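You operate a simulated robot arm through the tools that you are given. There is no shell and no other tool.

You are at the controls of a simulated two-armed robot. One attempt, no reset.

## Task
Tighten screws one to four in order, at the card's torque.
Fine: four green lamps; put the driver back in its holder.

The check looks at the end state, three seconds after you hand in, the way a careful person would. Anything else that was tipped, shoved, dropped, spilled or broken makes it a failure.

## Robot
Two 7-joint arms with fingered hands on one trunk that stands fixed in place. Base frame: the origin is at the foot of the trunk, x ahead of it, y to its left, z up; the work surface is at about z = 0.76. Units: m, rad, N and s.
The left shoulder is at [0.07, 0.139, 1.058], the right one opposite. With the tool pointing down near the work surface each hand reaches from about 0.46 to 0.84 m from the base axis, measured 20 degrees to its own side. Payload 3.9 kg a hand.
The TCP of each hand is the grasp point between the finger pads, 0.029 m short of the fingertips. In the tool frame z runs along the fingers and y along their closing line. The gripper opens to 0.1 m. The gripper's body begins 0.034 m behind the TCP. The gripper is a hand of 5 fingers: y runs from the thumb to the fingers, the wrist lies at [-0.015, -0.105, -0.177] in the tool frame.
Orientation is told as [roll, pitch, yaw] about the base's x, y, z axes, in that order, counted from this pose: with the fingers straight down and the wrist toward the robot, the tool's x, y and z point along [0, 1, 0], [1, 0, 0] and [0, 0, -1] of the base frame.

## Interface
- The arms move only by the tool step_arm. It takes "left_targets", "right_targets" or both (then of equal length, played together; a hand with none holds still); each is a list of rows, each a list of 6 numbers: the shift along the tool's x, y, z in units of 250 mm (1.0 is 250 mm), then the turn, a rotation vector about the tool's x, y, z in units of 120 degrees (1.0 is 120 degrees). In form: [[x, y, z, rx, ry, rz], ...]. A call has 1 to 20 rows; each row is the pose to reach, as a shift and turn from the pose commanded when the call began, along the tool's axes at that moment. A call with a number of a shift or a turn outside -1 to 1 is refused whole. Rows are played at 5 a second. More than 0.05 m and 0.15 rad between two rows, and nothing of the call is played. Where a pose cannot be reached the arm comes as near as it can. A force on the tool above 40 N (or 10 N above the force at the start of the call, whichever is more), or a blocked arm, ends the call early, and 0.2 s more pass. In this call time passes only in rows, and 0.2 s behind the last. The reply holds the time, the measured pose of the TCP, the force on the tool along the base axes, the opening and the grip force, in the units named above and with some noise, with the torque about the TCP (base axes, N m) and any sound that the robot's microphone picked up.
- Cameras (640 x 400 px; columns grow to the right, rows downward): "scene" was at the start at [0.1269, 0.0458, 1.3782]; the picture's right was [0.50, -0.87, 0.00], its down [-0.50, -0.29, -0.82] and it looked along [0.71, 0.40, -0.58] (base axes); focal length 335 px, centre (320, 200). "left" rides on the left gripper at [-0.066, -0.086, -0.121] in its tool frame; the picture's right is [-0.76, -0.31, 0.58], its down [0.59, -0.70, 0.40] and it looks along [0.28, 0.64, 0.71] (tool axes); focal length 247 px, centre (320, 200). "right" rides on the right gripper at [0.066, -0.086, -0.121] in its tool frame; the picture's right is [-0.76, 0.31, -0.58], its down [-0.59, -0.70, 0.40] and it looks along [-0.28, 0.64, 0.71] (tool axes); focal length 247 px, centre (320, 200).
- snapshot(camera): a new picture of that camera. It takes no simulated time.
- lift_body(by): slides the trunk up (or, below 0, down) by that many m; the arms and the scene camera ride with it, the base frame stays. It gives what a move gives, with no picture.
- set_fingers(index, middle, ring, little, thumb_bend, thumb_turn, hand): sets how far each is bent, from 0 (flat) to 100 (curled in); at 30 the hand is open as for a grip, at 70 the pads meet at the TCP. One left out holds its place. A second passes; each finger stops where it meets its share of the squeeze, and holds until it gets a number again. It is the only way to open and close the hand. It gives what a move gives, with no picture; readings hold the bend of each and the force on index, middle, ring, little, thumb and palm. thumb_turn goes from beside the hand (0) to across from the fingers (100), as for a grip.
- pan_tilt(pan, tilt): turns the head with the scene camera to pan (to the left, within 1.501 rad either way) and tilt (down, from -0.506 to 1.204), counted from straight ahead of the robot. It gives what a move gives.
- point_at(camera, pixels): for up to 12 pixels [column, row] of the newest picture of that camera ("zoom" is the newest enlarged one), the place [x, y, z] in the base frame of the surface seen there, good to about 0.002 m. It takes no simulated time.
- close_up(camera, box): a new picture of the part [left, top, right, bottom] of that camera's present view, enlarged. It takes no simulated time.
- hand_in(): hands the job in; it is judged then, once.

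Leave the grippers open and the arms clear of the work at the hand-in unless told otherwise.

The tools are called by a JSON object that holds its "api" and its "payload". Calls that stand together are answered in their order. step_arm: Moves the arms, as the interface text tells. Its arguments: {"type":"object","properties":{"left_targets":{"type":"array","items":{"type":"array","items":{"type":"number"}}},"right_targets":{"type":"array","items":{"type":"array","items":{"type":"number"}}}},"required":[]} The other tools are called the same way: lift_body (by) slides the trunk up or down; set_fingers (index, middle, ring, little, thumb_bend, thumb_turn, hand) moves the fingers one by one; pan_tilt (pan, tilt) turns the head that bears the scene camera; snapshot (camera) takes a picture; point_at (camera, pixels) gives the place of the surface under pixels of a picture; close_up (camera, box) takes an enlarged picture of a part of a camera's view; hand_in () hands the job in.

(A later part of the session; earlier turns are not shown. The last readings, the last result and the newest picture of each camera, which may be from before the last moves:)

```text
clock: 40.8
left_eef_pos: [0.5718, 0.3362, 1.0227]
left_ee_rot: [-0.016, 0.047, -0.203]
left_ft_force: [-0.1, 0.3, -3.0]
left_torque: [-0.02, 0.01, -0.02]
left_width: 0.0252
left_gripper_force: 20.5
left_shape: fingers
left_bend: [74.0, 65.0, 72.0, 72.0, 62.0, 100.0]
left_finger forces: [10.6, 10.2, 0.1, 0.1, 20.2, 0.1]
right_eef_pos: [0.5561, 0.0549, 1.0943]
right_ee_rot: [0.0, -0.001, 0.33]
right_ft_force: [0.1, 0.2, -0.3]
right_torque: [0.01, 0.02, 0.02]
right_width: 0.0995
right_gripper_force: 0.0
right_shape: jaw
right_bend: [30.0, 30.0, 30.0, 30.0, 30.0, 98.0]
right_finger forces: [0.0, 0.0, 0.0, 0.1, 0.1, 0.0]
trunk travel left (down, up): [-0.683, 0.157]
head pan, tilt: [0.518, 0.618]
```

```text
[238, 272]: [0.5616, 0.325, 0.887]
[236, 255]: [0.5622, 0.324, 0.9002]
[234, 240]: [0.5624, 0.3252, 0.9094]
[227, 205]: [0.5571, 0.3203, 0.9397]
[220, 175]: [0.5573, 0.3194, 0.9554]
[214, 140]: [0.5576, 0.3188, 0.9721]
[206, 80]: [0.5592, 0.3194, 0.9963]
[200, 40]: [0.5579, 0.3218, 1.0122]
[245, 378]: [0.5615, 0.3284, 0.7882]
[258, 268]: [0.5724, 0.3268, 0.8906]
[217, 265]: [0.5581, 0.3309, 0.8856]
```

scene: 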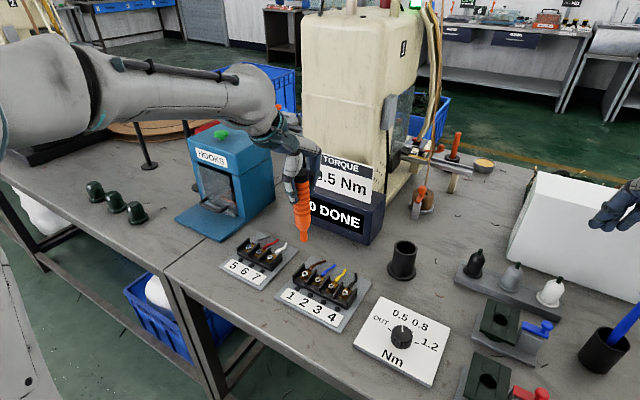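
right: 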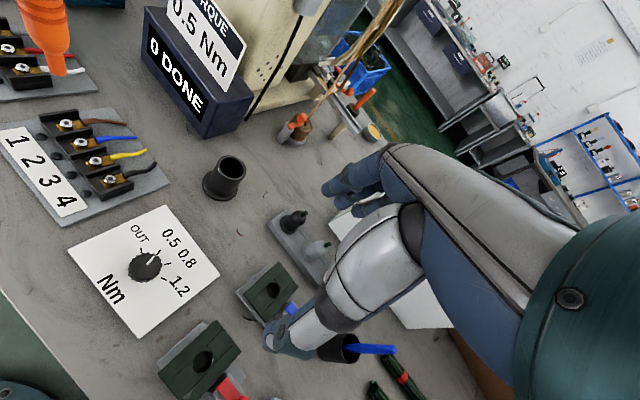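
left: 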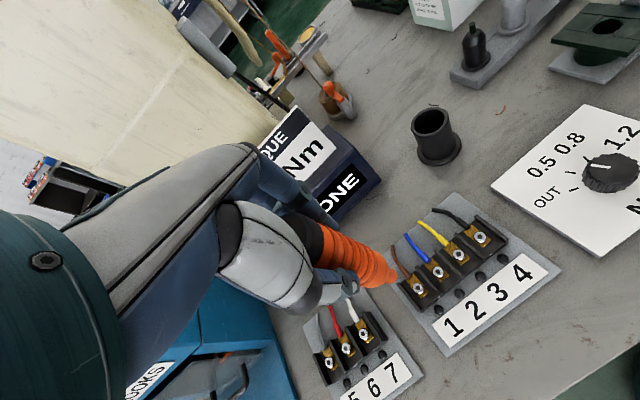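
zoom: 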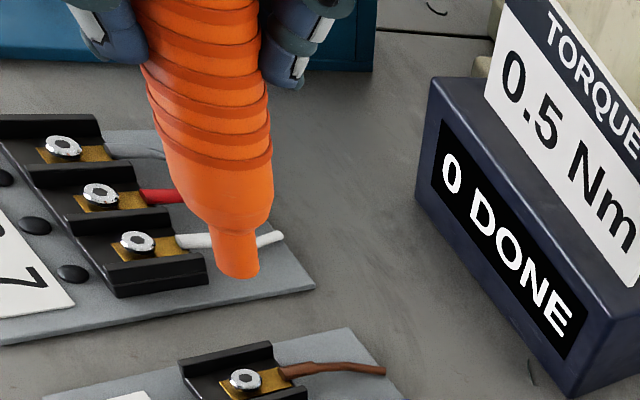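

The tip is about (+4, +2) mm off screw 1. I'll correct and descend 0.08 m, leaving about 2 cm.

{"api": "step_arm", "payload": {"left_targets": [[-0.006, 0, 0.11, 0, 0, 0], [-0.006, 0, 0.22, 0, 0, 0], [-0.006, 0, 0.32, 0, 0, 0]]}}

{"api": "close_up", "payload": {"camera": "right", "box": [40, 60, 200, 180]}}

{"api": "close_up", "payload": {"camera": "scene", "box": [270, 220, 366, 310]}}

{"api": "close_up", "payload": {"camera": "left", "box": [300, 200, 460, 320]}}

```text
clock: 41.6
left_eef_pos: [0.5673, 0.3332, 0.9427]
left_ee_rot: [-0.013, 0.046, -0.205]
left_ft_force: [0.6, 0.3, -2.7]
left_torque: [0.06, -0.02, -0.01]
left_width: 0.0254
left_gripper_force: 20.5
left_shape: fingers
left_bend: [74.0, 65.0, 72.0, 72.0, 62.0, 100.0]
left_finger forces: [10.6, 10.4, 0.0, 0.1, 20.2, 0.0]
right_eef_pos: [0.5568, 0.0532, 1.0945]
right_ee_rot: [0.001, 0.001, 0.329]
right_ft_force: [0.0, -0.7, 0.3]
right_torque: [0.01, 0.02, -0.02]
right_width: 0.0996
right_gripper_force: 0.0
right_shape: jaw
right_bend: [30.0, 30.0, 30.0, 30.0, 30.0, 98.0]
right_finger forces: [0.0, 0.1, 0.0, 0.0, 0.1, 0.0]
trunk travel left (down, up): [-0.683, 0.157]
head pan, tilt: [0.518, 0.618]
```

```text
3.33 times, centred on (120, 120) of right
```

zoom: 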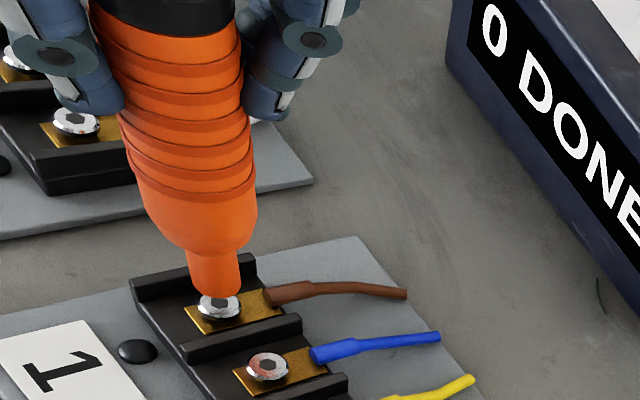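

```text
4.44 times, centred on (318, 265) of scene
```

zoom: 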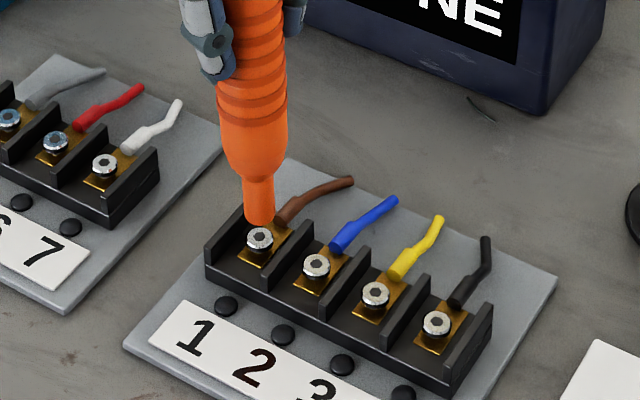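

```text
3.33 times, centred on (380, 260) of left
```

zoom: 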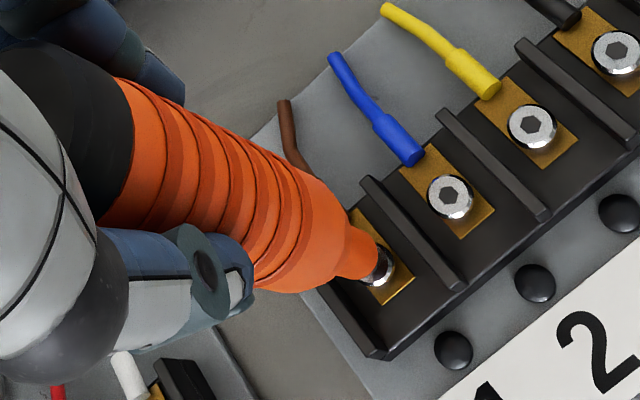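

The nose is centred above screw 1. I'll descend gently onto it in small steps, watching the force.

{"api": "step_arm", "payload": {"left_targets": [[0, 0.001, 0.02, 0, 0, 0], [0, 0.002, 0.04, 0, 0, 0], [0, 0.003, 0.06, 0, 0, 0], [0, 0.0036, 0.074, 0, 0, 0]]}}

{"api": "close_up", "payload": {"camera": "right", "box": [40, 60, 200, 180]}}

{"api": "close_up", "payload": {"camera": "scene", "box": [270, 220, 366, 310]}}

```text
clock: 42.6
left_eef_pos: [0.5686, 0.3309, 0.9276]
left_ee_rot: [-0.014, 0.046, -0.203]
left_ft_force: [-0.2, 0.3, -2.3]
left_torque: [-0.03, 0.02, 0.0]
left_width: 0.0252
left_gripper_force: 20.3
left_shape: fingers
left_bend: [74.0, 65.0, 72.0, 72.0, 62.0, 100.0]
left_finger forces: [10.6, 10.2, 0.1, 0.0, 20.1, 0.1]
right_eef_pos: [0.5558, 0.0527, 1.0953]
right_ee_rot: [0.001, 0.0, 0.33]
right_ft_force: [-0.3, 1.1, 0.6]
right_torque: [0.02, 0.02, 0.0]
right_width: 0.0997
right_gripper_force: 0.0
right_shape: jaw
right_bend: [30.0, 30.0, 30.0, 30.0, 30.0, 98.0]
right_finger forces: [0.0, 0.1, 0.0, 0.0, 0.0, 0.1]
trunk travel left (down, up): [-0.683, 0.157]
head pan, tilt: [0.518, 0.618]
```

```text
3.33 times, centred on (120, 120) of right
```

zoom: 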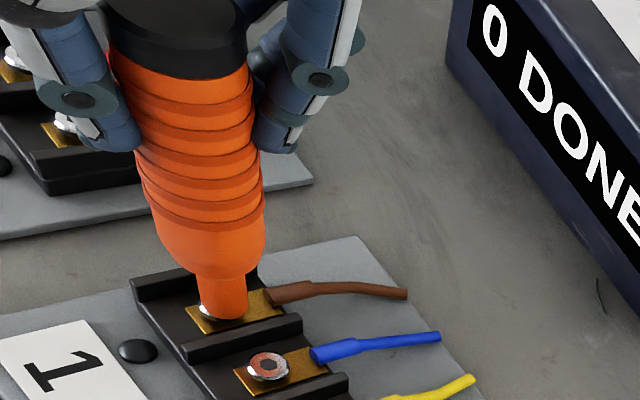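

```text
4.44 times, centred on (318, 265) of scene
```

zoom: 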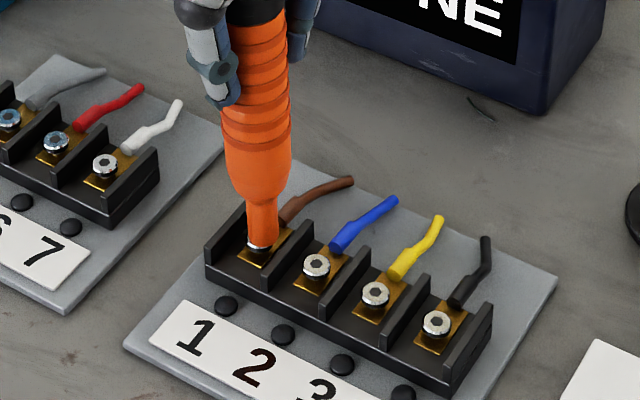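

Almost touching. The screw's left edge shows beside the nose, so I'll measure the offset at this height.

{"api": "point_at", "payload": {"camera": "zoom", "pixels": [[264, 245], [252, 240], [277, 238], [263, 230], [263, 215], [258, 170], [248, 249], [317, 265], [375, 295]]}}

{"api": "close_up", "payload": {"camera": "right", "box": [70, 120, 134, 168]}}

```text
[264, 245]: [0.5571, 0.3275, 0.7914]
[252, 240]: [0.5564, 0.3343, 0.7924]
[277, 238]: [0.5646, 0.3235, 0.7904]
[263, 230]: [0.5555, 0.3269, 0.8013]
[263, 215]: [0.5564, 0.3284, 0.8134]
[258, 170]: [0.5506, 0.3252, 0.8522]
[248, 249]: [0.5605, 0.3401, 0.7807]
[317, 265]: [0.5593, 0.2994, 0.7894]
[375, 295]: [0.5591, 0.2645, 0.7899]
```

```text
8.33 times, centred on (102, 144) of right
```

zoom: 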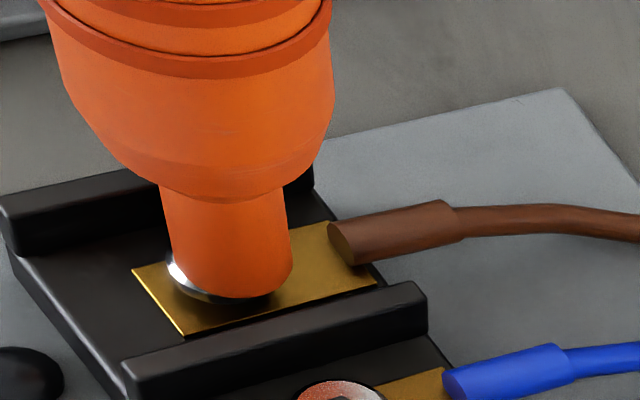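

{"api": "point_at", "payload": {"camera": "zoom", "pixels": [[232, 285], [228, 250], [225, 220], [185, 275], [175, 270], [270, 290], [340, 390], [175, 240], [288, 240], [150, 275], [370, 275]]}}

```text
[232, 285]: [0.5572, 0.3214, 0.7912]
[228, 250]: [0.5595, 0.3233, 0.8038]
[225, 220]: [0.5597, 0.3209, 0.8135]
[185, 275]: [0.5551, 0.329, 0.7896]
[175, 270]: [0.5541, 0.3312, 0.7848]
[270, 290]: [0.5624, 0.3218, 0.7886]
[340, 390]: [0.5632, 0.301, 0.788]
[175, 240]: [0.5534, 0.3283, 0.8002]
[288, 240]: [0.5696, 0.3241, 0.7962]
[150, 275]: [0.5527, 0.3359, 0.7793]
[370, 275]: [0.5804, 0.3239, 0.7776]
```

The tip is about (+1, -2) mm off. I'll nudge, then press down until contact shows.

{"api": "step_arm", "payload": {"left_targets": [[0.008, -0.0056, 0, 0, 0, 0], [0.008, -0.0055, 0.008, 0, 0, 0], [0.008, -0.0053, 0.016, 0, 0, 0], [0.008, -0.005, 0.024, 0, 0, 0]]}}

{"api": "close_up", "payload": {"camera": "right", "box": [70, 120, 134, 168]}}

{"api": "close_up", "payload": {"camera": "scene", "box": [270, 220, 366, 310]}}

```text
clock: 43.6
left_eef_pos: [0.5672, 0.3337, 0.9233]
left_ee_rot: [-0.013, 0.045, -0.204]
left_ft_force: [-0.5, -0.3, 7.4]
left_torque: [-0.03, -0.02, -0.03]
left_width: 0.0251
left_gripper_force: 22.5
left_shape: fingers
left_bend: [74.0, 65.0, 72.0, 72.0, 62.0, 100.0]
left_finger forces: [11.7, 11.7, 0.1, 0.1, 21.6, 0.1]
right_eef_pos: [0.5555, 0.0523, 1.0964]
right_ee_rot: [-0.002, -0.004, 0.329]
right_ft_force: [0.3, -0.6, 0.6]
right_torque: [0.0, -0.04, -0.03]
right_width: 0.0998
right_gripper_force: 0.1
right_shape: jaw
right_bend: [30.0, 30.0, 30.0, 30.0, 30.0, 98.0]
right_finger forces: [0.0, 0.1, 0.0, 0.1, 0.0, 0.0]
trunk travel left (down, up): [-0.683, 0.157]
head pan, tilt: [0.518, 0.618]
```

```text
8.33 times, centred on (102, 144) of right
```

zoom: 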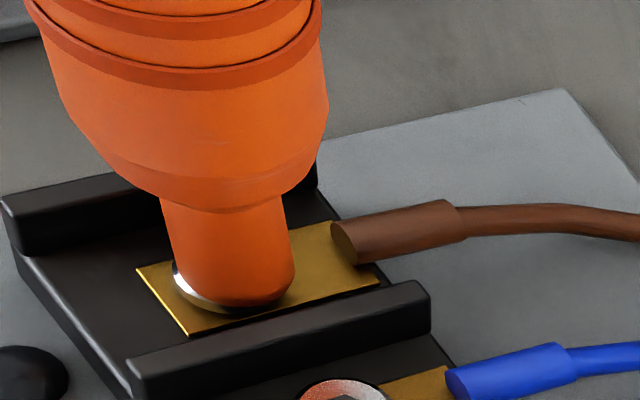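

```text
4.44 times, centred on (318, 265) of scene
```

zoom: 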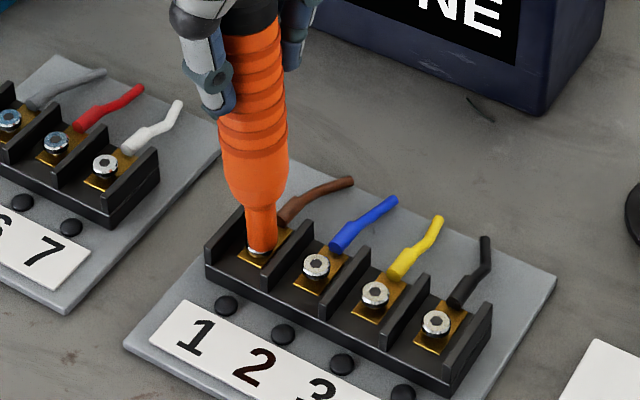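

Contact is made (about 10 N press) and the nose sits on screw 1. Nothing has started by itself, so I'll turn the driver clockwise 30° about its own axis while pressing.

{"api": "step_arm", "payload": {"left_targets": [[0.0006, -0.002, 0.004, 0.0007, 0.0022, 0.05], [-0.002, -0.001, 0.004, 0.0014, 0.0045, 0.1], [-0.005, 0, 0.004, 0.0021, 0.0067, 0.15], [-0.0084, 0.001, 0.004, 0.0028, 0.009, 0.2], [-0.0115, 0.0016, 0.004, 0.0035, 0.0112, 0.25]]}}

{"api": "close_up", "payload": {"camera": "right", "box": [60, 60, 220, 180]}}

{"api": "close_up", "payload": {"camera": "scene", "box": [270, 180, 390, 310]}}

```text
clock: 44.8
left_eef_pos: [0.5667, 0.3323, 0.92]
left_ee_rot: [-0.014, 0.045, -0.73]
left_ft_force: [0.2, 0.3, 6.0]
left_torque: [0.06, 0.17, 0.02]
left_width: 0.0249
left_gripper_force: 21.5
left_shape: fingers
left_bend: [74.0, 65.0, 72.0, 72.0, 62.0, 99.0]
left_finger forces: [11.7, 10.3, 0.0, 0.0, 21.9, 0.0]
right_eef_pos: [0.5541, 0.052, 1.0957]
right_ee_rot: [-0.001, -0.002, 0.329]
right_ft_force: [-0.6, -0.1, 0.6]
right_torque: [0.02, -0.02, 0.02]
right_width: 0.0998
right_gripper_force: 0.0
right_shape: jaw
right_bend: [30.0, 30.0, 30.0, 30.0, 30.0, 98.0]
right_finger forces: [0.0, 0.0, 0.0, 0.0, 0.1, 0.0]
trunk travel left (down, up): [-0.683, 0.157]
head pan, tilt: [0.518, 0.618]
```

```text
3.33 times, centred on (140, 120) of right
```

zoom: 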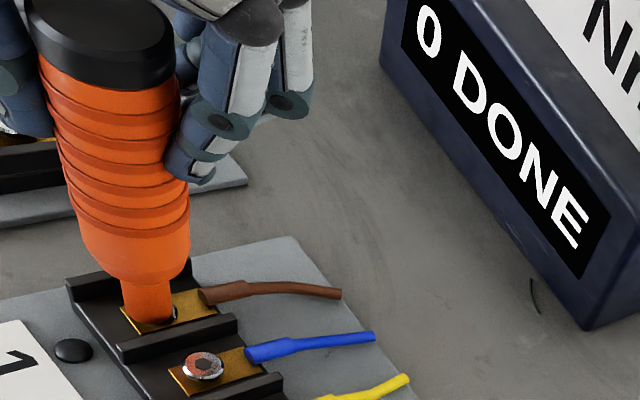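

```text
3.08 times, centred on (330, 245) of scene
```

zoom: 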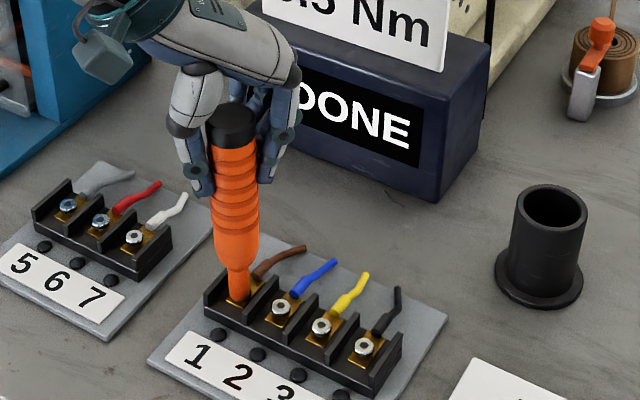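

{"api": "close_up", "payload": {"camera": "right", "box": [70, 110, 134, 158]}}

{"api": "close_up", "payload": {"camera": "scene", "box": [290, 240, 338, 290]}}

{"api": "close_up", "payload": {"camera": "left", "box": [290, 200, 450, 320]}}

```text
8.33 times, centred on (102, 134) of right
```

zoom: 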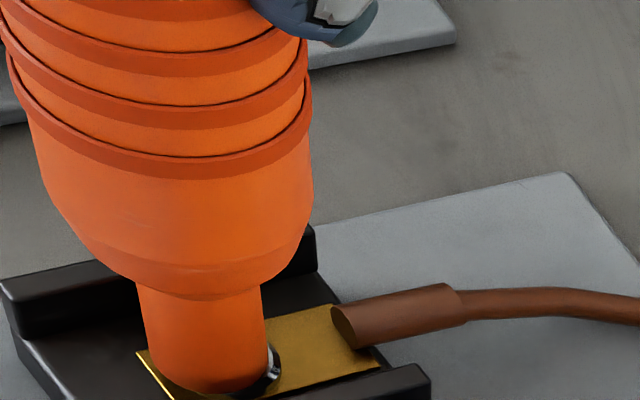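

```text
8.00 times, centred on (314, 265) of scene
```

zoom: 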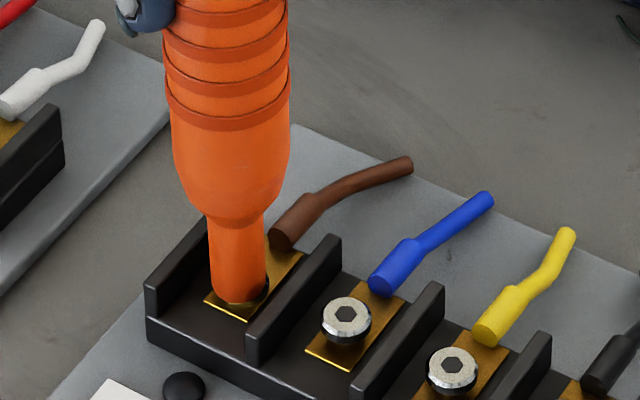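

```text
3.33 times, centred on (370, 260) of left
```

zoom: 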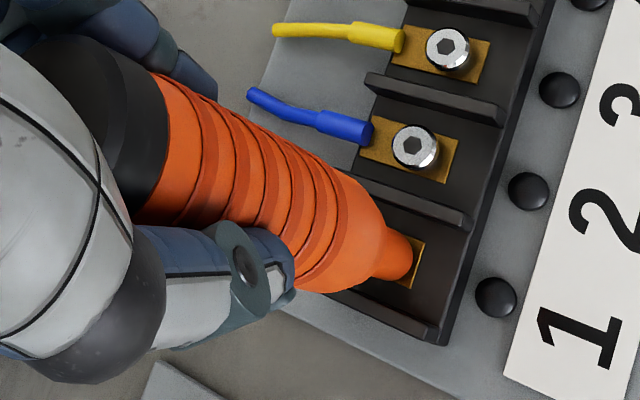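

The nose slid off the head toward the robot by about 5 mm. I need its exact tip position in the hand, so I'll measure the nose with the left camera, which is fixed to this hand.

{"api": "close_up", "payload": {"camera": "left", "box": [365, 250, 429, 300]}}

```text
8.00 times, centred on (397, 275) of left
```

zoom: 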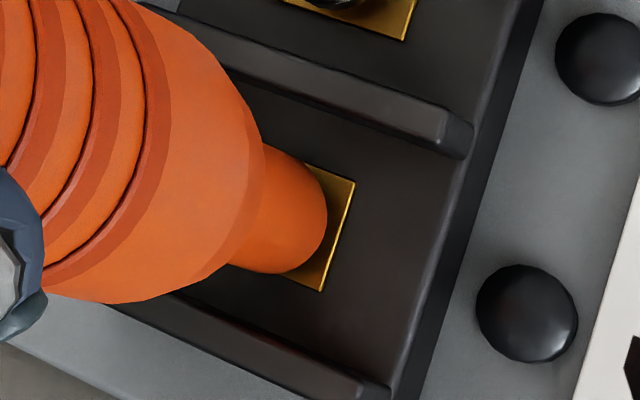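

{"api": "point_at", "payload": {"camera": "zoom", "pixels": [[322, 215], [300, 260], [310, 185], [285, 270], [295, 215], [275, 150], [235, 265], [260, 205], [345, 200], [315, 285], [220, 170]]}}

```text
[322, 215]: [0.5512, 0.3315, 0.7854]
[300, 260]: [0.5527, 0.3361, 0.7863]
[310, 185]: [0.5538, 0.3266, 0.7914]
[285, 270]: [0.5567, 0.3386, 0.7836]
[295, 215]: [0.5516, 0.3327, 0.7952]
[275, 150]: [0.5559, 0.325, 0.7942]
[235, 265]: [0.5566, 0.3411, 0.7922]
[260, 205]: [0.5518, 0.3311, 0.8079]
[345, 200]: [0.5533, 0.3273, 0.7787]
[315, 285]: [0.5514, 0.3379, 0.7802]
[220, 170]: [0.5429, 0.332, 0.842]
```

By the left camera, the nose (16 mm wide) is centred at about (0.5594, 0.332) with its end at z≈0.784. I'll lift 2 cm to see what screw 1 looks like now.

{"api": "step_arm", "payload": {"left_targets": [[0, 0, -0.04, 0, 0, 0], [0, 0, -0.08, 0, 0, 0]]}}

{"api": "close_up", "payload": {"camera": "left", "box": [365, 250, 445, 300]}}

{"api": "close_up", "payload": {"camera": "right", "box": [60, 100, 140, 160]}}

{"api": "close_up", "payload": {"camera": "scene", "box": [290, 240, 354, 290]}}

```text
clock: 45.4
left_eef_pos: [0.5665, 0.3295, 0.9393]
left_ee_rot: [-0.015, 0.045, -0.726]
left_ft_force: [0.1, 0.2, -2.2]
left_torque: [0.0, -0.04, 0.0]
left_width: 0.0249
left_gripper_force: 21.2
left_shape: fingers
left_bend: [74.0, 65.0, 72.0, 72.0, 62.0, 99.0]
left_finger forces: [11.1, 10.2, 0.1, 0.0, 20.7, 0.1]
right_eef_pos: [0.5555, 0.0525, 1.0953]
right_ee_rot: [0.001, -0.002, 0.329]
right_ft_force: [0.8, -0.5, -1.1]
right_torque: [-0.04, 0.02, 0.04]
right_width: 0.0996
right_gripper_force: 0.1
right_shape: jaw
right_bend: [30.0, 30.0, 30.0, 30.0, 30.0, 98.0]
right_finger forces: [0.0, 0.0, 0.0, 0.0, 0.1, 0.1]
trunk travel left (down, up): [-0.683, 0.157]
head pan, tilt: [0.518, 0.618]
```

```text
8.00 times, centred on (405, 275) of left
```

zoom: 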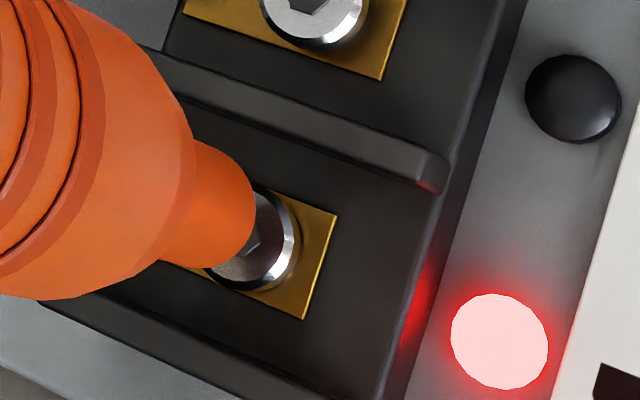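

```text
6.67 times, centred on (100, 130) of right
```

zoom: 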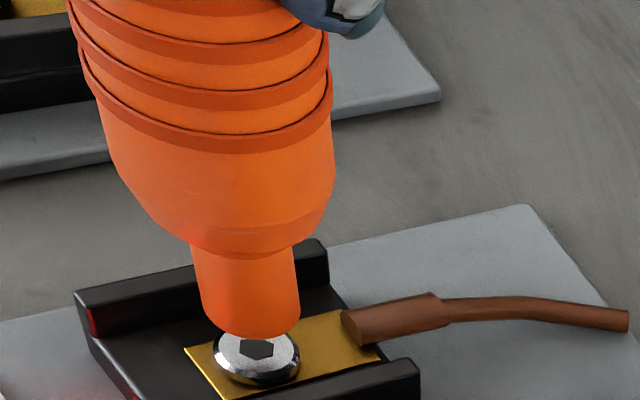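

```text
8.00 times, centred on (322, 265) of scene
```

zoom: 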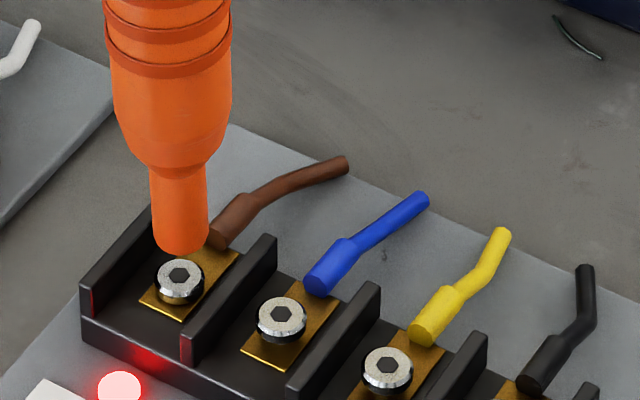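

Lamp 1 has turned red, so the driver was engaged with screw 1 and was lifted before it finished. I'll look at the display and the screw height.

{"api": "snapshot", "payload": {"camera": "scene"}}

{"api": "close_up", "payload": {"camera": "scene", "box": [290, 240, 354, 290]}}

{"api": "point_at", "payload": {"camera": "zoom", "pixels": [[178, 276], [281, 316], [388, 367], [180, 245], [160, 240], [205, 235], [180, 190], [170, 90]]}}

{"api": "close_up", "payload": {"camera": "right", "box": [120, 0, 280, 120]}}

```text
taken
```

scene: 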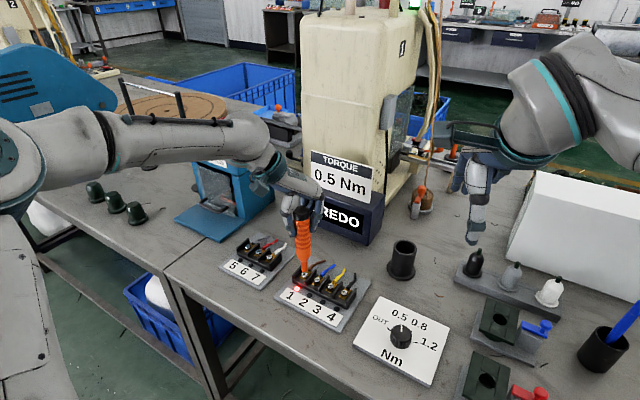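

```text
8.00 times, centred on (322, 265) of scene
```

zoom: 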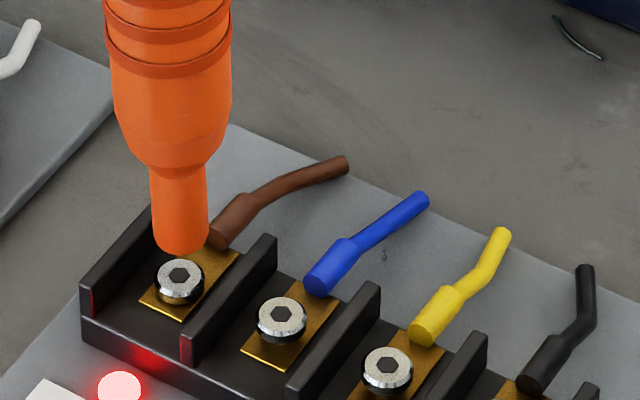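

```text
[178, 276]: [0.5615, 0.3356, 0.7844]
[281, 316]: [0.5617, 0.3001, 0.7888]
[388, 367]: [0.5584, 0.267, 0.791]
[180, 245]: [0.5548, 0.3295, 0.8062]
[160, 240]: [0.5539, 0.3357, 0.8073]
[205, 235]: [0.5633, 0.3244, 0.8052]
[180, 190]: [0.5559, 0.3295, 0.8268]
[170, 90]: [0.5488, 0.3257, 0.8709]
```

```text
3.33 times, centred on (200, 60) of right
```

zoom: 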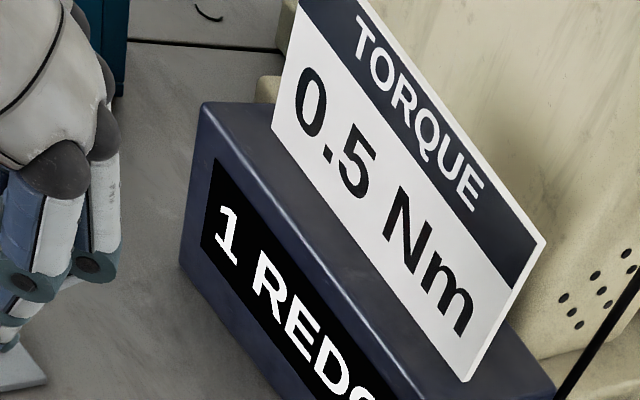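

The display says "1 REDO", so screw 1 must be run again and held until done. The driver runs by itself when pressed on. I'll measure the nose-to-screw offset exactly.

{"api": "close_up", "payload": {"camera": "right", "box": [60, 110, 140, 160]}}

{"api": "point_at", "payload": {"camera": "zoom", "pixels": [[246, 318], [250, 290], [245, 260], [203, 280], [300, 275], [258, 340], [195, 230], [297, 220], [215, 100]]}}

{"api": "close_up", "payload": {"camera": "left", "box": [365, 250, 445, 300]}}

{"api": "point_at", "payload": {"camera": "zoom", "pixels": [[250, 205], [225, 210], [205, 145], [165, 262], [215, 265], [243, 175], [255, 245], [315, 25], [500, 340], [270, 245]]}}

```text
8.00 times, centred on (100, 135) of right
```

zoom: 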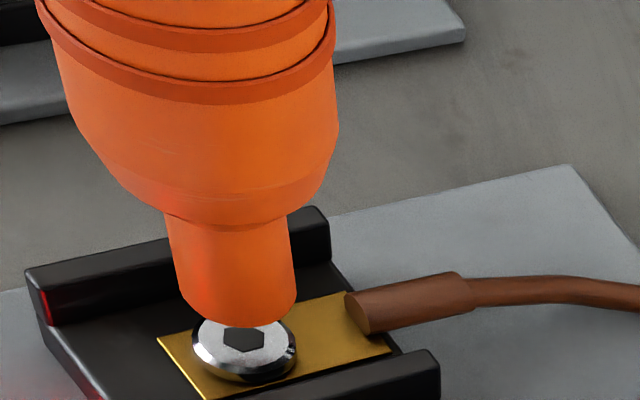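

```text
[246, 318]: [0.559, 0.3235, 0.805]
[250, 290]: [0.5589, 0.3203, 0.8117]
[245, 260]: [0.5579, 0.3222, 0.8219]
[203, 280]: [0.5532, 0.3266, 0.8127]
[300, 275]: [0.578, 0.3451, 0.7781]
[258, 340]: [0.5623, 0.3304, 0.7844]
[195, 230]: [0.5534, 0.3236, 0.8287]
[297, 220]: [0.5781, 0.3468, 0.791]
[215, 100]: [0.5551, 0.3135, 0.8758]
```

```text
8.00 times, centred on (405, 275) of left
```

zoom: 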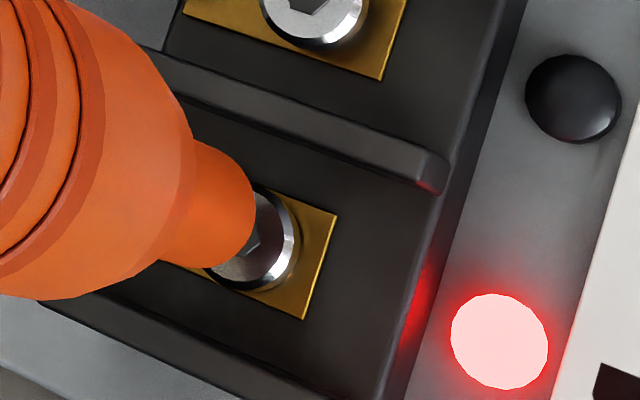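

```text
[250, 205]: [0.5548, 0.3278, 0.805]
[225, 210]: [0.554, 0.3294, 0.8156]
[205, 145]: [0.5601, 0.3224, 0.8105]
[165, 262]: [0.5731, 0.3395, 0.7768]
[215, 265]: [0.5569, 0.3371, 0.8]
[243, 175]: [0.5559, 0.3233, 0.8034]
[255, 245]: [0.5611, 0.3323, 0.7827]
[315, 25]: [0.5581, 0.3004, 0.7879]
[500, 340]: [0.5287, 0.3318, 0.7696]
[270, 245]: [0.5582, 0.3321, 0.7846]
```

The nose is about 2 mm short in y. I'll shift that, press down on screw 1 and hold still for about 2.5 s.

{"api": "step_arm", "payload": {"left_targets": [[0.0076, 0, 0, 0, 0, 0], [0.0076, 0, 0.03, 0, 0, 0], [0.0076, 0, 0.06, 0, 0, 0], [0.0076, 0, 0.08, 0, 0, 0], [0.0076, 0, 0.095, 0, 0, 0], [0.0076, 0, 0.105, 0, 0, 0], [0.0076, 0, 0.114, 0, 0, 0], [0.0076, 0, 0.114, 0, 0, 0], [0.0076, 0, 0.114, 0, 0, 0], [0.0076, 0, 0.114, 0, 0, 0], [0.0076, 0, 0.114, 0, 0, 0], [0.0076, 0, 0.114, 0, 0, 0], [0.0076, 0, 0.114, 0, 0, 0], [0.0076, 0, 0.114, 0, 0, 0], [0.0076, 0, 0.114, 0, 0, 0], [0.0076, 0, 0.114, 0, 0, 0]]}}

{"api": "snapshot", "payload": {"camera": "scene"}}

{"api": "close_up", "payload": {"camera": "right", "box": [60, 50, 260, 180]}}

{"api": "close_up", "payload": {"camera": "left", "box": [365, 250, 445, 300]}}

```text
clock: 48.8
left_eef_pos: [0.5666, 0.3314, 0.9146]
left_ee_rot: [-0.01, 0.043, -0.728]
left_ft_force: [1.1, 0.2, 29.6]
left_torque: [0.15, 0.17, -0.04]
left_width: 0.0249
left_gripper_force: 25.4
left_shape: fingers
left_bend: [74.0, 65.0, 72.0, 72.0, 63.0, 99.0]
left_finger forces: [12.3, 14.5, 0.1, 0.0, 23.6, 0.1]
right_eef_pos: [0.5523, 0.0512, 1.097]
right_ee_rot: [0.001, -0.006, 0.33]
right_ft_force: [0.0, -0.6, 0.0]
right_torque: [0.0, 0.02, 0.0]
right_width: 0.0995
right_gripper_force: 0.0
right_shape: jaw
right_bend: [30.0, 30.0, 30.0, 30.0, 30.0, 98.0]
right_finger forces: [0.1, 0.0, 0.0, 0.0, 0.1, 0.0]
trunk travel left (down, up): [-0.683, 0.157]
head pan, tilt: [0.518, 0.618]
```

```text
taken
```

scene: 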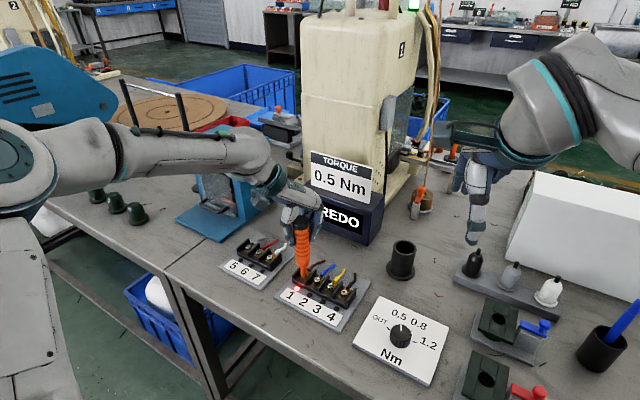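

```text
3.08 times, centred on (160, 115) of right
```

zoom: 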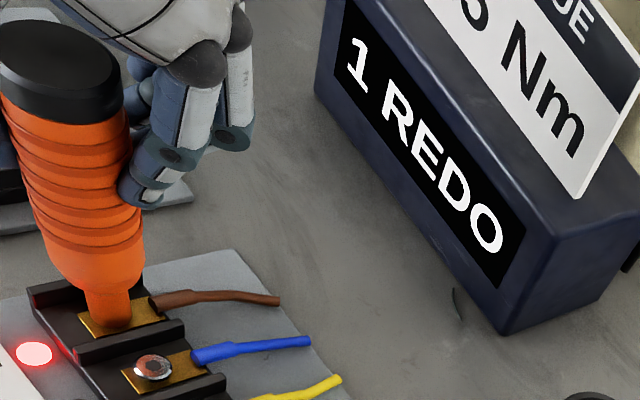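

```text
8.00 times, centred on (405, 275) of left
```

zoom: 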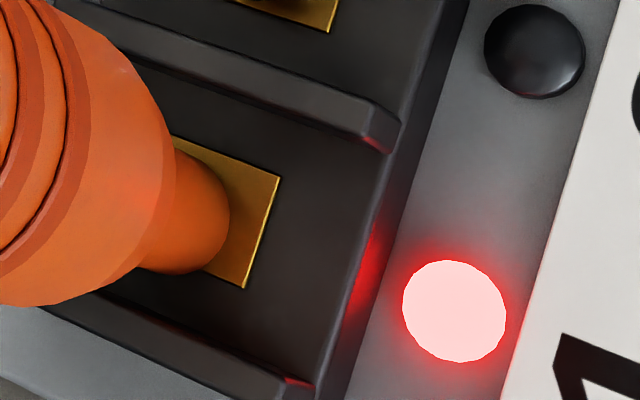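

Still "1 REDO" after pressing with 32 N and holding, so pressing alone isn't enough. The earlier descent came while turning. I'll now turn clockwise 21° while keeping a lighter press.

{"api": "step_arm", "payload": {"left_targets": [[0, 0, -0.012, 0, 0, 0], [-0.0024, 0.002, -0.012, 0.0008, 0.0026, 0.0583], [-0.0052, 0.0036, -0.012, 0.0016, 0.0052, 0.1166], [-0.008, 0.005, -0.012, 0.0024, 0.0079, 0.175]]}}

{"api": "close_up", "payload": {"camera": "right", "box": [60, 50, 260, 180]}}

{"api": "close_up", "payload": {"camera": "scene", "box": [270, 180, 390, 310]}}

```text
clock: 49.8
left_eef_pos: [0.5663, 0.3291, 0.9153]
left_ee_rot: [-0.011, 0.044, -1.096]
left_ft_force: [0.4, -0.6, 21.6]
left_torque: [0.14, 0.19, 0.05]
left_width: 0.0249
left_gripper_force: 24.1
left_shape: fingers
left_bend: [74.0, 73.0, 72.0, 72.0, 63.0, 97.0]
left_finger forces: [13.2, 11.6, 0.0, 0.1, 23.1, 0.1]
right_eef_pos: [0.5531, 0.051, 1.0959]
right_ee_rot: [0.002, -0.003, 0.329]
right_ft_force: [-0.5, -0.1, -1.0]
right_torque: [0.0, 0.01, 0.04]
right_width: 0.0996
right_gripper_force: 0.1
right_shape: jaw
right_bend: [30.0, 30.0, 30.0, 30.0, 30.0, 98.0]
right_finger forces: [0.0, 0.0, 0.0, 0.1, 0.0, 0.0]
trunk travel left (down, up): [-0.683, 0.157]
head pan, tilt: [0.518, 0.618]
```

```text
3.08 times, centred on (160, 115) of right
```

zoom: 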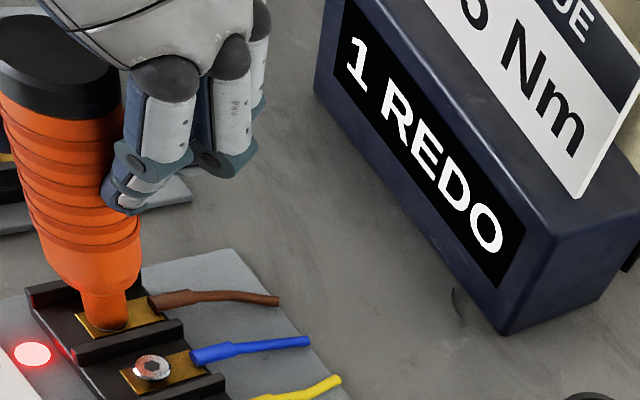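

```text
3.08 times, centred on (330, 245) of scene
```

zoom: 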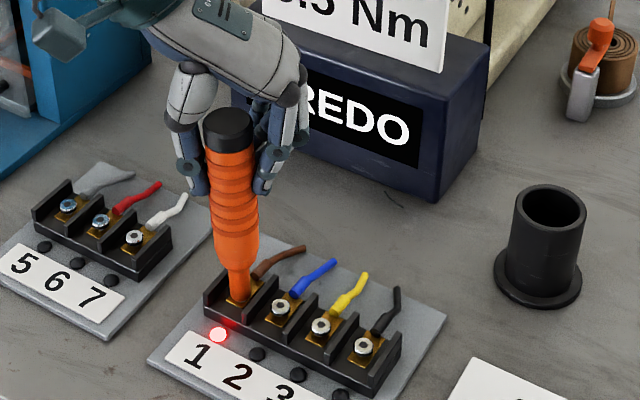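

Still no change and no sound. I'll lift slightly to check the screw's height and the driver's seat in the hand.

{"api": "step_arm", "payload": {"left_targets": [[0, 0, -0.05, 0, 0, 0], [0, 0, -0.1, 0, 0, 0]]}}

{"api": "close_up", "payload": {"camera": "right", "box": [40, 60, 200, 180]}}

{"api": "close_up", "payload": {"camera": "left", "box": [365, 250, 445, 300]}}

{"api": "close_up", "payload": {"camera": "scene", "box": [230, 220, 358, 300]}}

```text
clock: 50.4
left_eef_pos: [0.5666, 0.3308, 0.9364]
left_ee_rot: [-0.018, 0.049, -1.097]
left_ft_force: [-0.8, 0.3, -2.6]
left_torque: [-0.02, -0.01, -0.02]
left_width: 0.025
left_gripper_force: 21.2
left_shape: fingers
left_bend: [74.0, 66.0, 72.0, 72.0, 63.0, 98.0]
left_finger forces: [11.1, 10.4, 0.0, 0.0, 20.6, 0.0]
right_eef_pos: [0.5546, 0.0517, 1.0956]
right_ee_rot: [-0.001, -0.003, 0.331]
right_ft_force: [-0.3, 0.7, 0.1]
right_torque: [0.0, -0.01, 0.0]
right_width: 0.0996
right_gripper_force: 0.1
right_shape: jaw
right_bend: [30.0, 30.0, 30.0, 30.0, 30.0, 98.0]
right_finger forces: [0.0, 0.0, 0.0, 0.1, 0.0, 0.1]
trunk travel left (down, up): [-0.683, 0.157]
head pan, tilt: [0.518, 0.618]
```

```text
3.33 times, centred on (120, 120) of right
```

zoom: 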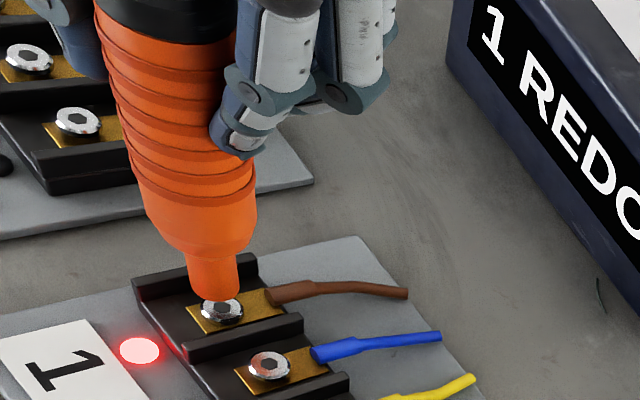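

```text
8.00 times, centred on (405, 275) of left
```

zoom: 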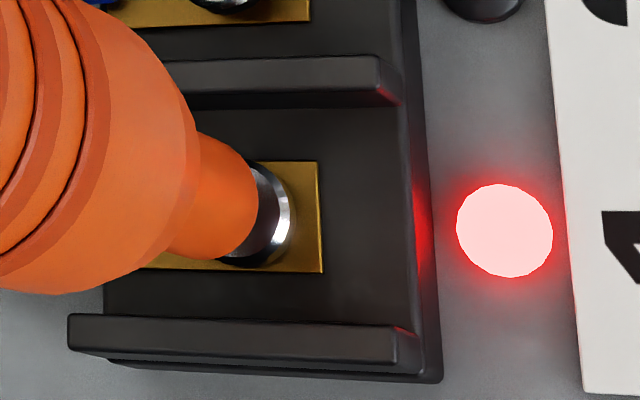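

```text
5.00 times, centred on (294, 260) of scene
```

zoom: 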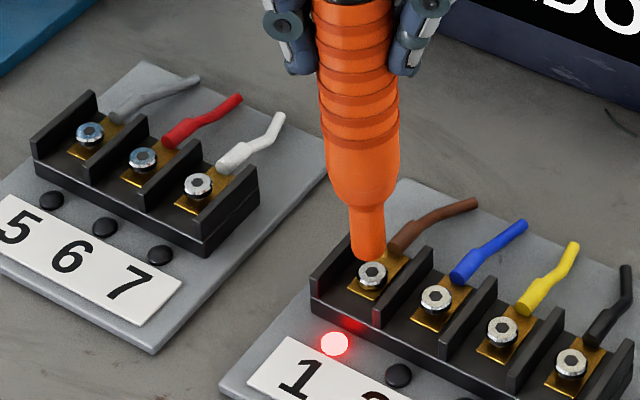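

{"api": "point_at", "payload": {"camera": "zoom", "pixels": [[372, 272], [437, 297], [502, 329], [571, 363], [198, 184], [143, 157], [365, 250], [383, 240], [352, 245]]}}

{"api": "close_up", "payload": {"camera": "right", "box": [80, 130, 112, 150]}}

{"api": "close_up", "payload": {"camera": "left", "box": [270, 200, 410, 300]}}

```text
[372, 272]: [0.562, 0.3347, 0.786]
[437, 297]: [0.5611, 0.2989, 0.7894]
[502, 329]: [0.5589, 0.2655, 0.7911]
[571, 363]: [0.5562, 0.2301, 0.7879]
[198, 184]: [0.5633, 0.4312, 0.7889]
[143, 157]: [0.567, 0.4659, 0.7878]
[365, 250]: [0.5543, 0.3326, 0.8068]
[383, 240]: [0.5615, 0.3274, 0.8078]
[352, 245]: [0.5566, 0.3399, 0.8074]
```

```text
16.00 times, centred on (96, 140) of right
```

zoom: 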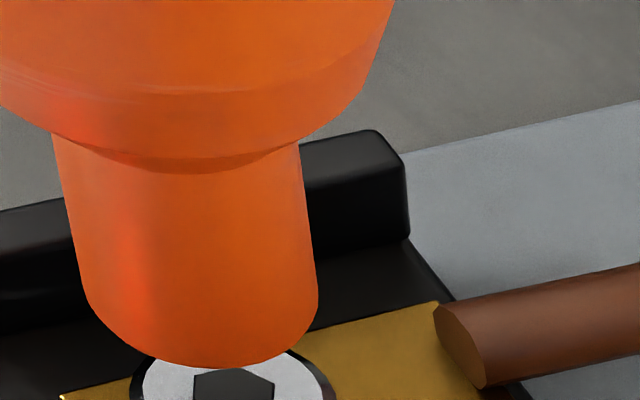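

```text
4.00 times, centred on (340, 250) of left
```

zoom: 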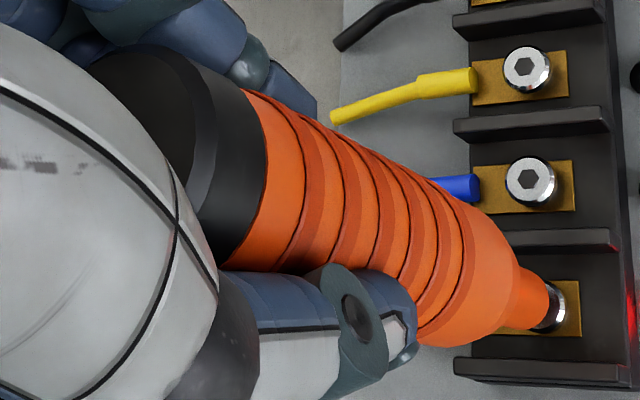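

Screw 1's head is 3-4 mm lower than the others and well under the nose. I'll compare the hex orientations of screws 1 and 2 up close.

{"api": "close_up", "payload": {"camera": "scene", "box": [294, 262, 326, 284]}}

{"api": "close_up", "payload": {"camera": "right", "box": [80, 136, 128, 172]}}

```text
16.00 times, centred on (310, 273) of scene
```

zoom: 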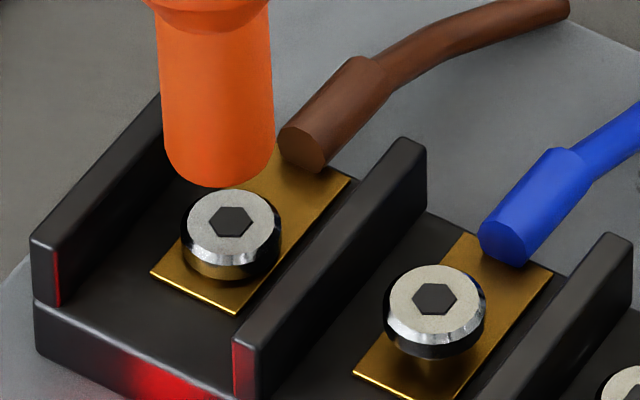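

```text
11.11 times, centred on (104, 154) of right
```

zoom: 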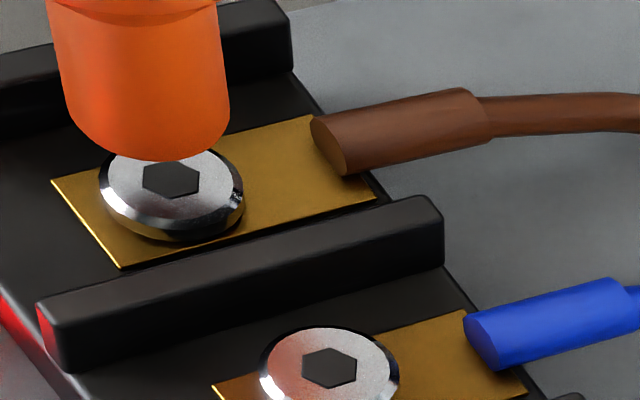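

Screw 1 has turned and sits lower, but is likely not fully torqued. I'll set the nose on it again with a gentle press of about 8 N, as on the first run, and hold for 3 s.

{"api": "step_arm", "payload": {"left_targets": [[0, 0.001, 0.03, 0, 0, 0], [0.001, 0.002, 0.06, 0, 0, 0], [0.001, 0.004, 0.076, 0, 0, 0], [0.0017, 0.0045, 0.085, 0, 0, 0], [0.0017, 0.0045, 0.094, 0, 0, 0], [0.0017, 0.0045, 0.094, 0, 0, 0], [0.0017, 0.0045, 0.094, 0, 0, 0], [0.0017, 0.0045, 0.094, 0, 0, 0], [0.0017, 0.0045, 0.094, 0, 0, 0], [0.0017, 0.0045, 0.094, 0, 0, 0], [0.0017, 0.0045, 0.094, 0, 0, 0], [0.0017, 0.0045, 0.094, 0, 0, 0], [0.0017, 0.0045, 0.094, 0, 0, 0], [0.0017, 0.0045, 0.094, 0, 0, 0], [0.0017, 0.0045, 0.094, 0, 0, 0], [0.0017, 0.0045, 0.094, 0, 0, 0], [0.0017, 0.0045, 0.094, 0, 0, 0], [0.0017, 0.0045, 0.094, 0, 0, 0]]}}

{"api": "close_up", "payload": {"camera": "right", "box": [60, 50, 260, 180]}}

{"api": "close_up", "payload": {"camera": "scene", "box": [290, 240, 338, 290]}}

```text
clock: 54.2
left_eef_pos: [0.5675, 0.3297, 0.9175]
left_ee_rot: [-0.012, 0.045, -1.093]
left_ft_force: [1.0, -0.5, 17.3]
left_torque: [0.15, 0.07, -0.01]
left_width: 0.0249
left_gripper_force: 23.9
left_shape: fingers
left_bend: [74.0, 66.0, 72.0, 72.0, 63.0, 98.0]
left_finger forces: [11.6, 12.5, 0.1, 0.0, 22.4, 0.0]
right_eef_pos: [0.5544, 0.0508, 1.0953]
right_ee_rot: [-0.001, -0.004, 0.33]
right_ft_force: [-0.2, 0.7, -0.4]
right_torque: [-0.01, 0.02, -0.03]
right_width: 0.0998
right_gripper_force: 0.2
right_shape: jaw
right_bend: [30.0, 30.0, 30.0, 30.0, 30.0, 98.0]
right_finger forces: [0.1, 0.1, 0.0, 0.0, 0.0, 0.2]
trunk travel left (down, up): [-0.683, 0.157]
head pan, tilt: [0.518, 0.618]
```

```text
3.08 times, centred on (160, 115) of right
```

zoom: 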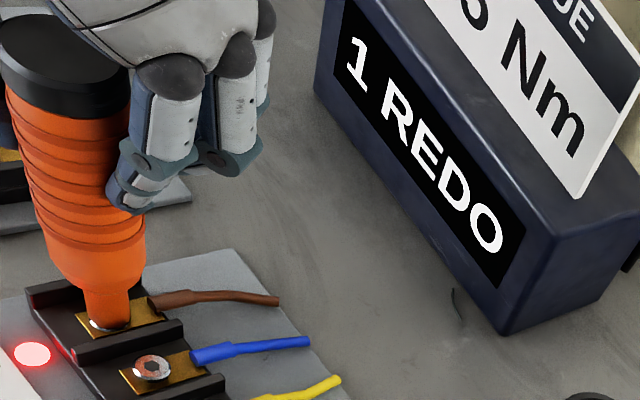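

```text
8.00 times, centred on (314, 265) of scene
```

zoom: 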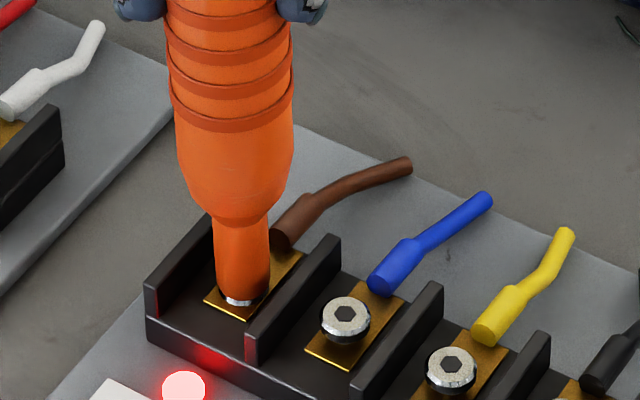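

No change, so the REDO looks latched. The dial's OUT setting should back the screw out so it can be run again. I'll lift the left hand with the driver 0.15 m clear, then set the dial with the right hand.

{"api": "step_arm", "payload": {"left_targets": [[0, 0, -0.08, 0, 0, 0], [0, 0, -0.24, 0, 0, 0], [0, 0, -0.42, 0, 0, 0], [0, 0, -0.6, 0, 0, 0]]}}

{"api": "snapshot", "payload": {"camera": "right"}}

{"api": "snapshot", "payload": {"camera": "scene"}}

{"api": "close_up", "payload": {"camera": "left", "box": [240, 180, 460, 320]}}

```text
clock: 55.2
left_eef_pos: [0.5726, 0.3231, 1.0647]
left_ee_rot: [-0.016, 0.047, -1.096]
left_ft_force: [-0.1, -0.1, -3.0]
left_torque: [0.0, -0.06, -0.01]
left_width: 0.0252
left_gripper_force: 21.1
left_shape: fingers
left_bend: [74.0, 66.0, 72.0, 72.0, 63.0, 98.0]
left_finger forces: [11.2, 10.6, 0.0, 0.1, 20.6, 0.0]
right_eef_pos: [0.5554, 0.053, 1.0951]
right_ee_rot: [0.002, 0.0, 0.329]
right_ft_force: [0.2, 0.1, 0.3]
right_torque: [0.01, 0.0, 0.02]
right_width: 0.1001
right_gripper_force: 0.1
right_shape: jaw
right_bend: [30.0, 30.0, 30.0, 30.0, 30.0, 98.0]
right_finger forces: [0.0, 0.0, 0.0, 0.0, 0.0, 0.0]
trunk travel left (down, up): [-0.683, 0.157]
head pan, tilt: [0.518, 0.618]
```

```text
taken
```

right: 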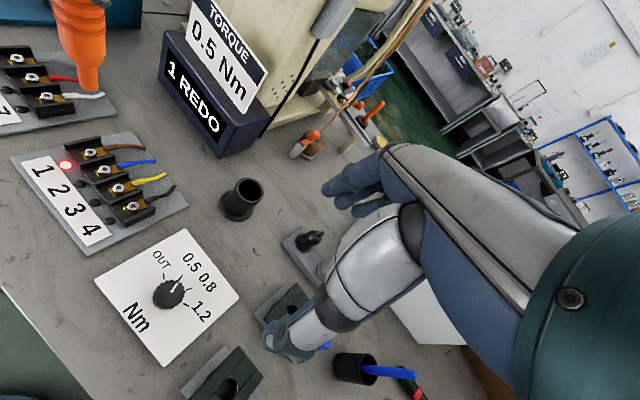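

```text
taken
```

scene: 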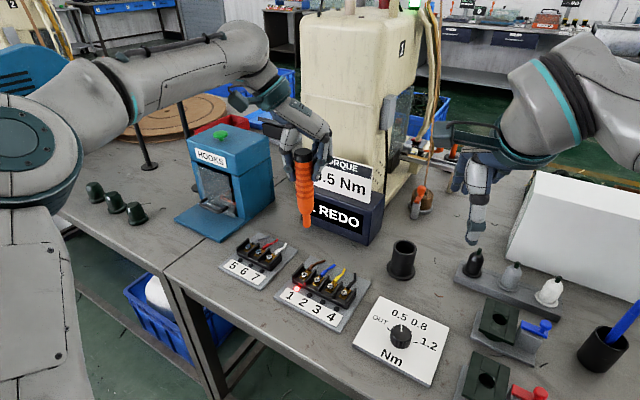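

```text
2.86 times, centred on (350, 250) of left
```

zoom: 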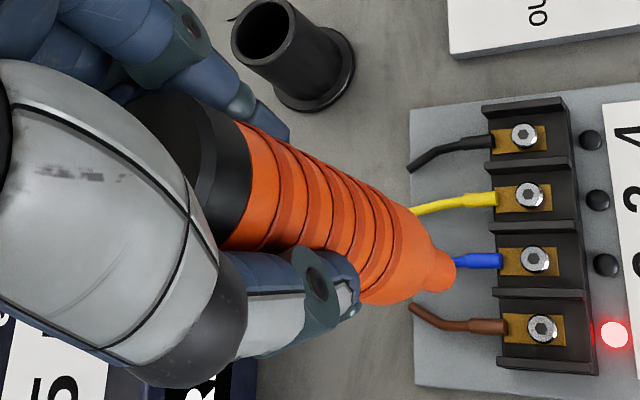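

The left camera now sees all four screws. I'll compare the screw heads, and re-check the dial pointer from the right camera.

{"api": "close_up", "payload": {"camera": "left", "box": [400, 215, 464, 315]}}

{"api": "close_up", "payload": {"camera": "right", "box": [140, 265, 204, 315]}}

```text
4.00 times, centred on (432, 265) of left
```

zoom: 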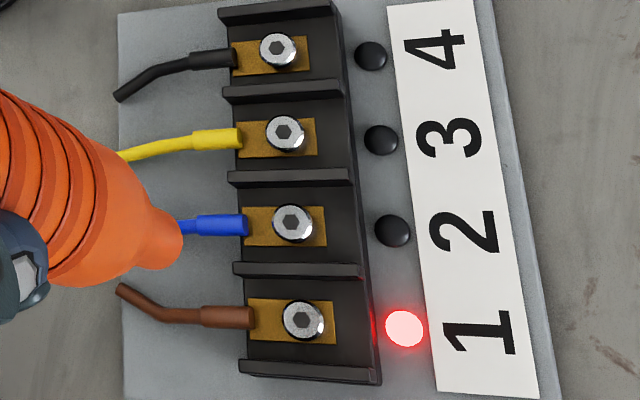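

```text
8.00 times, centred on (172, 290) of right
```

zoom: 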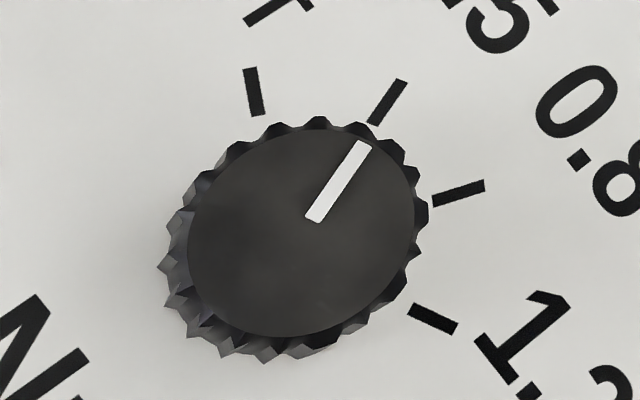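

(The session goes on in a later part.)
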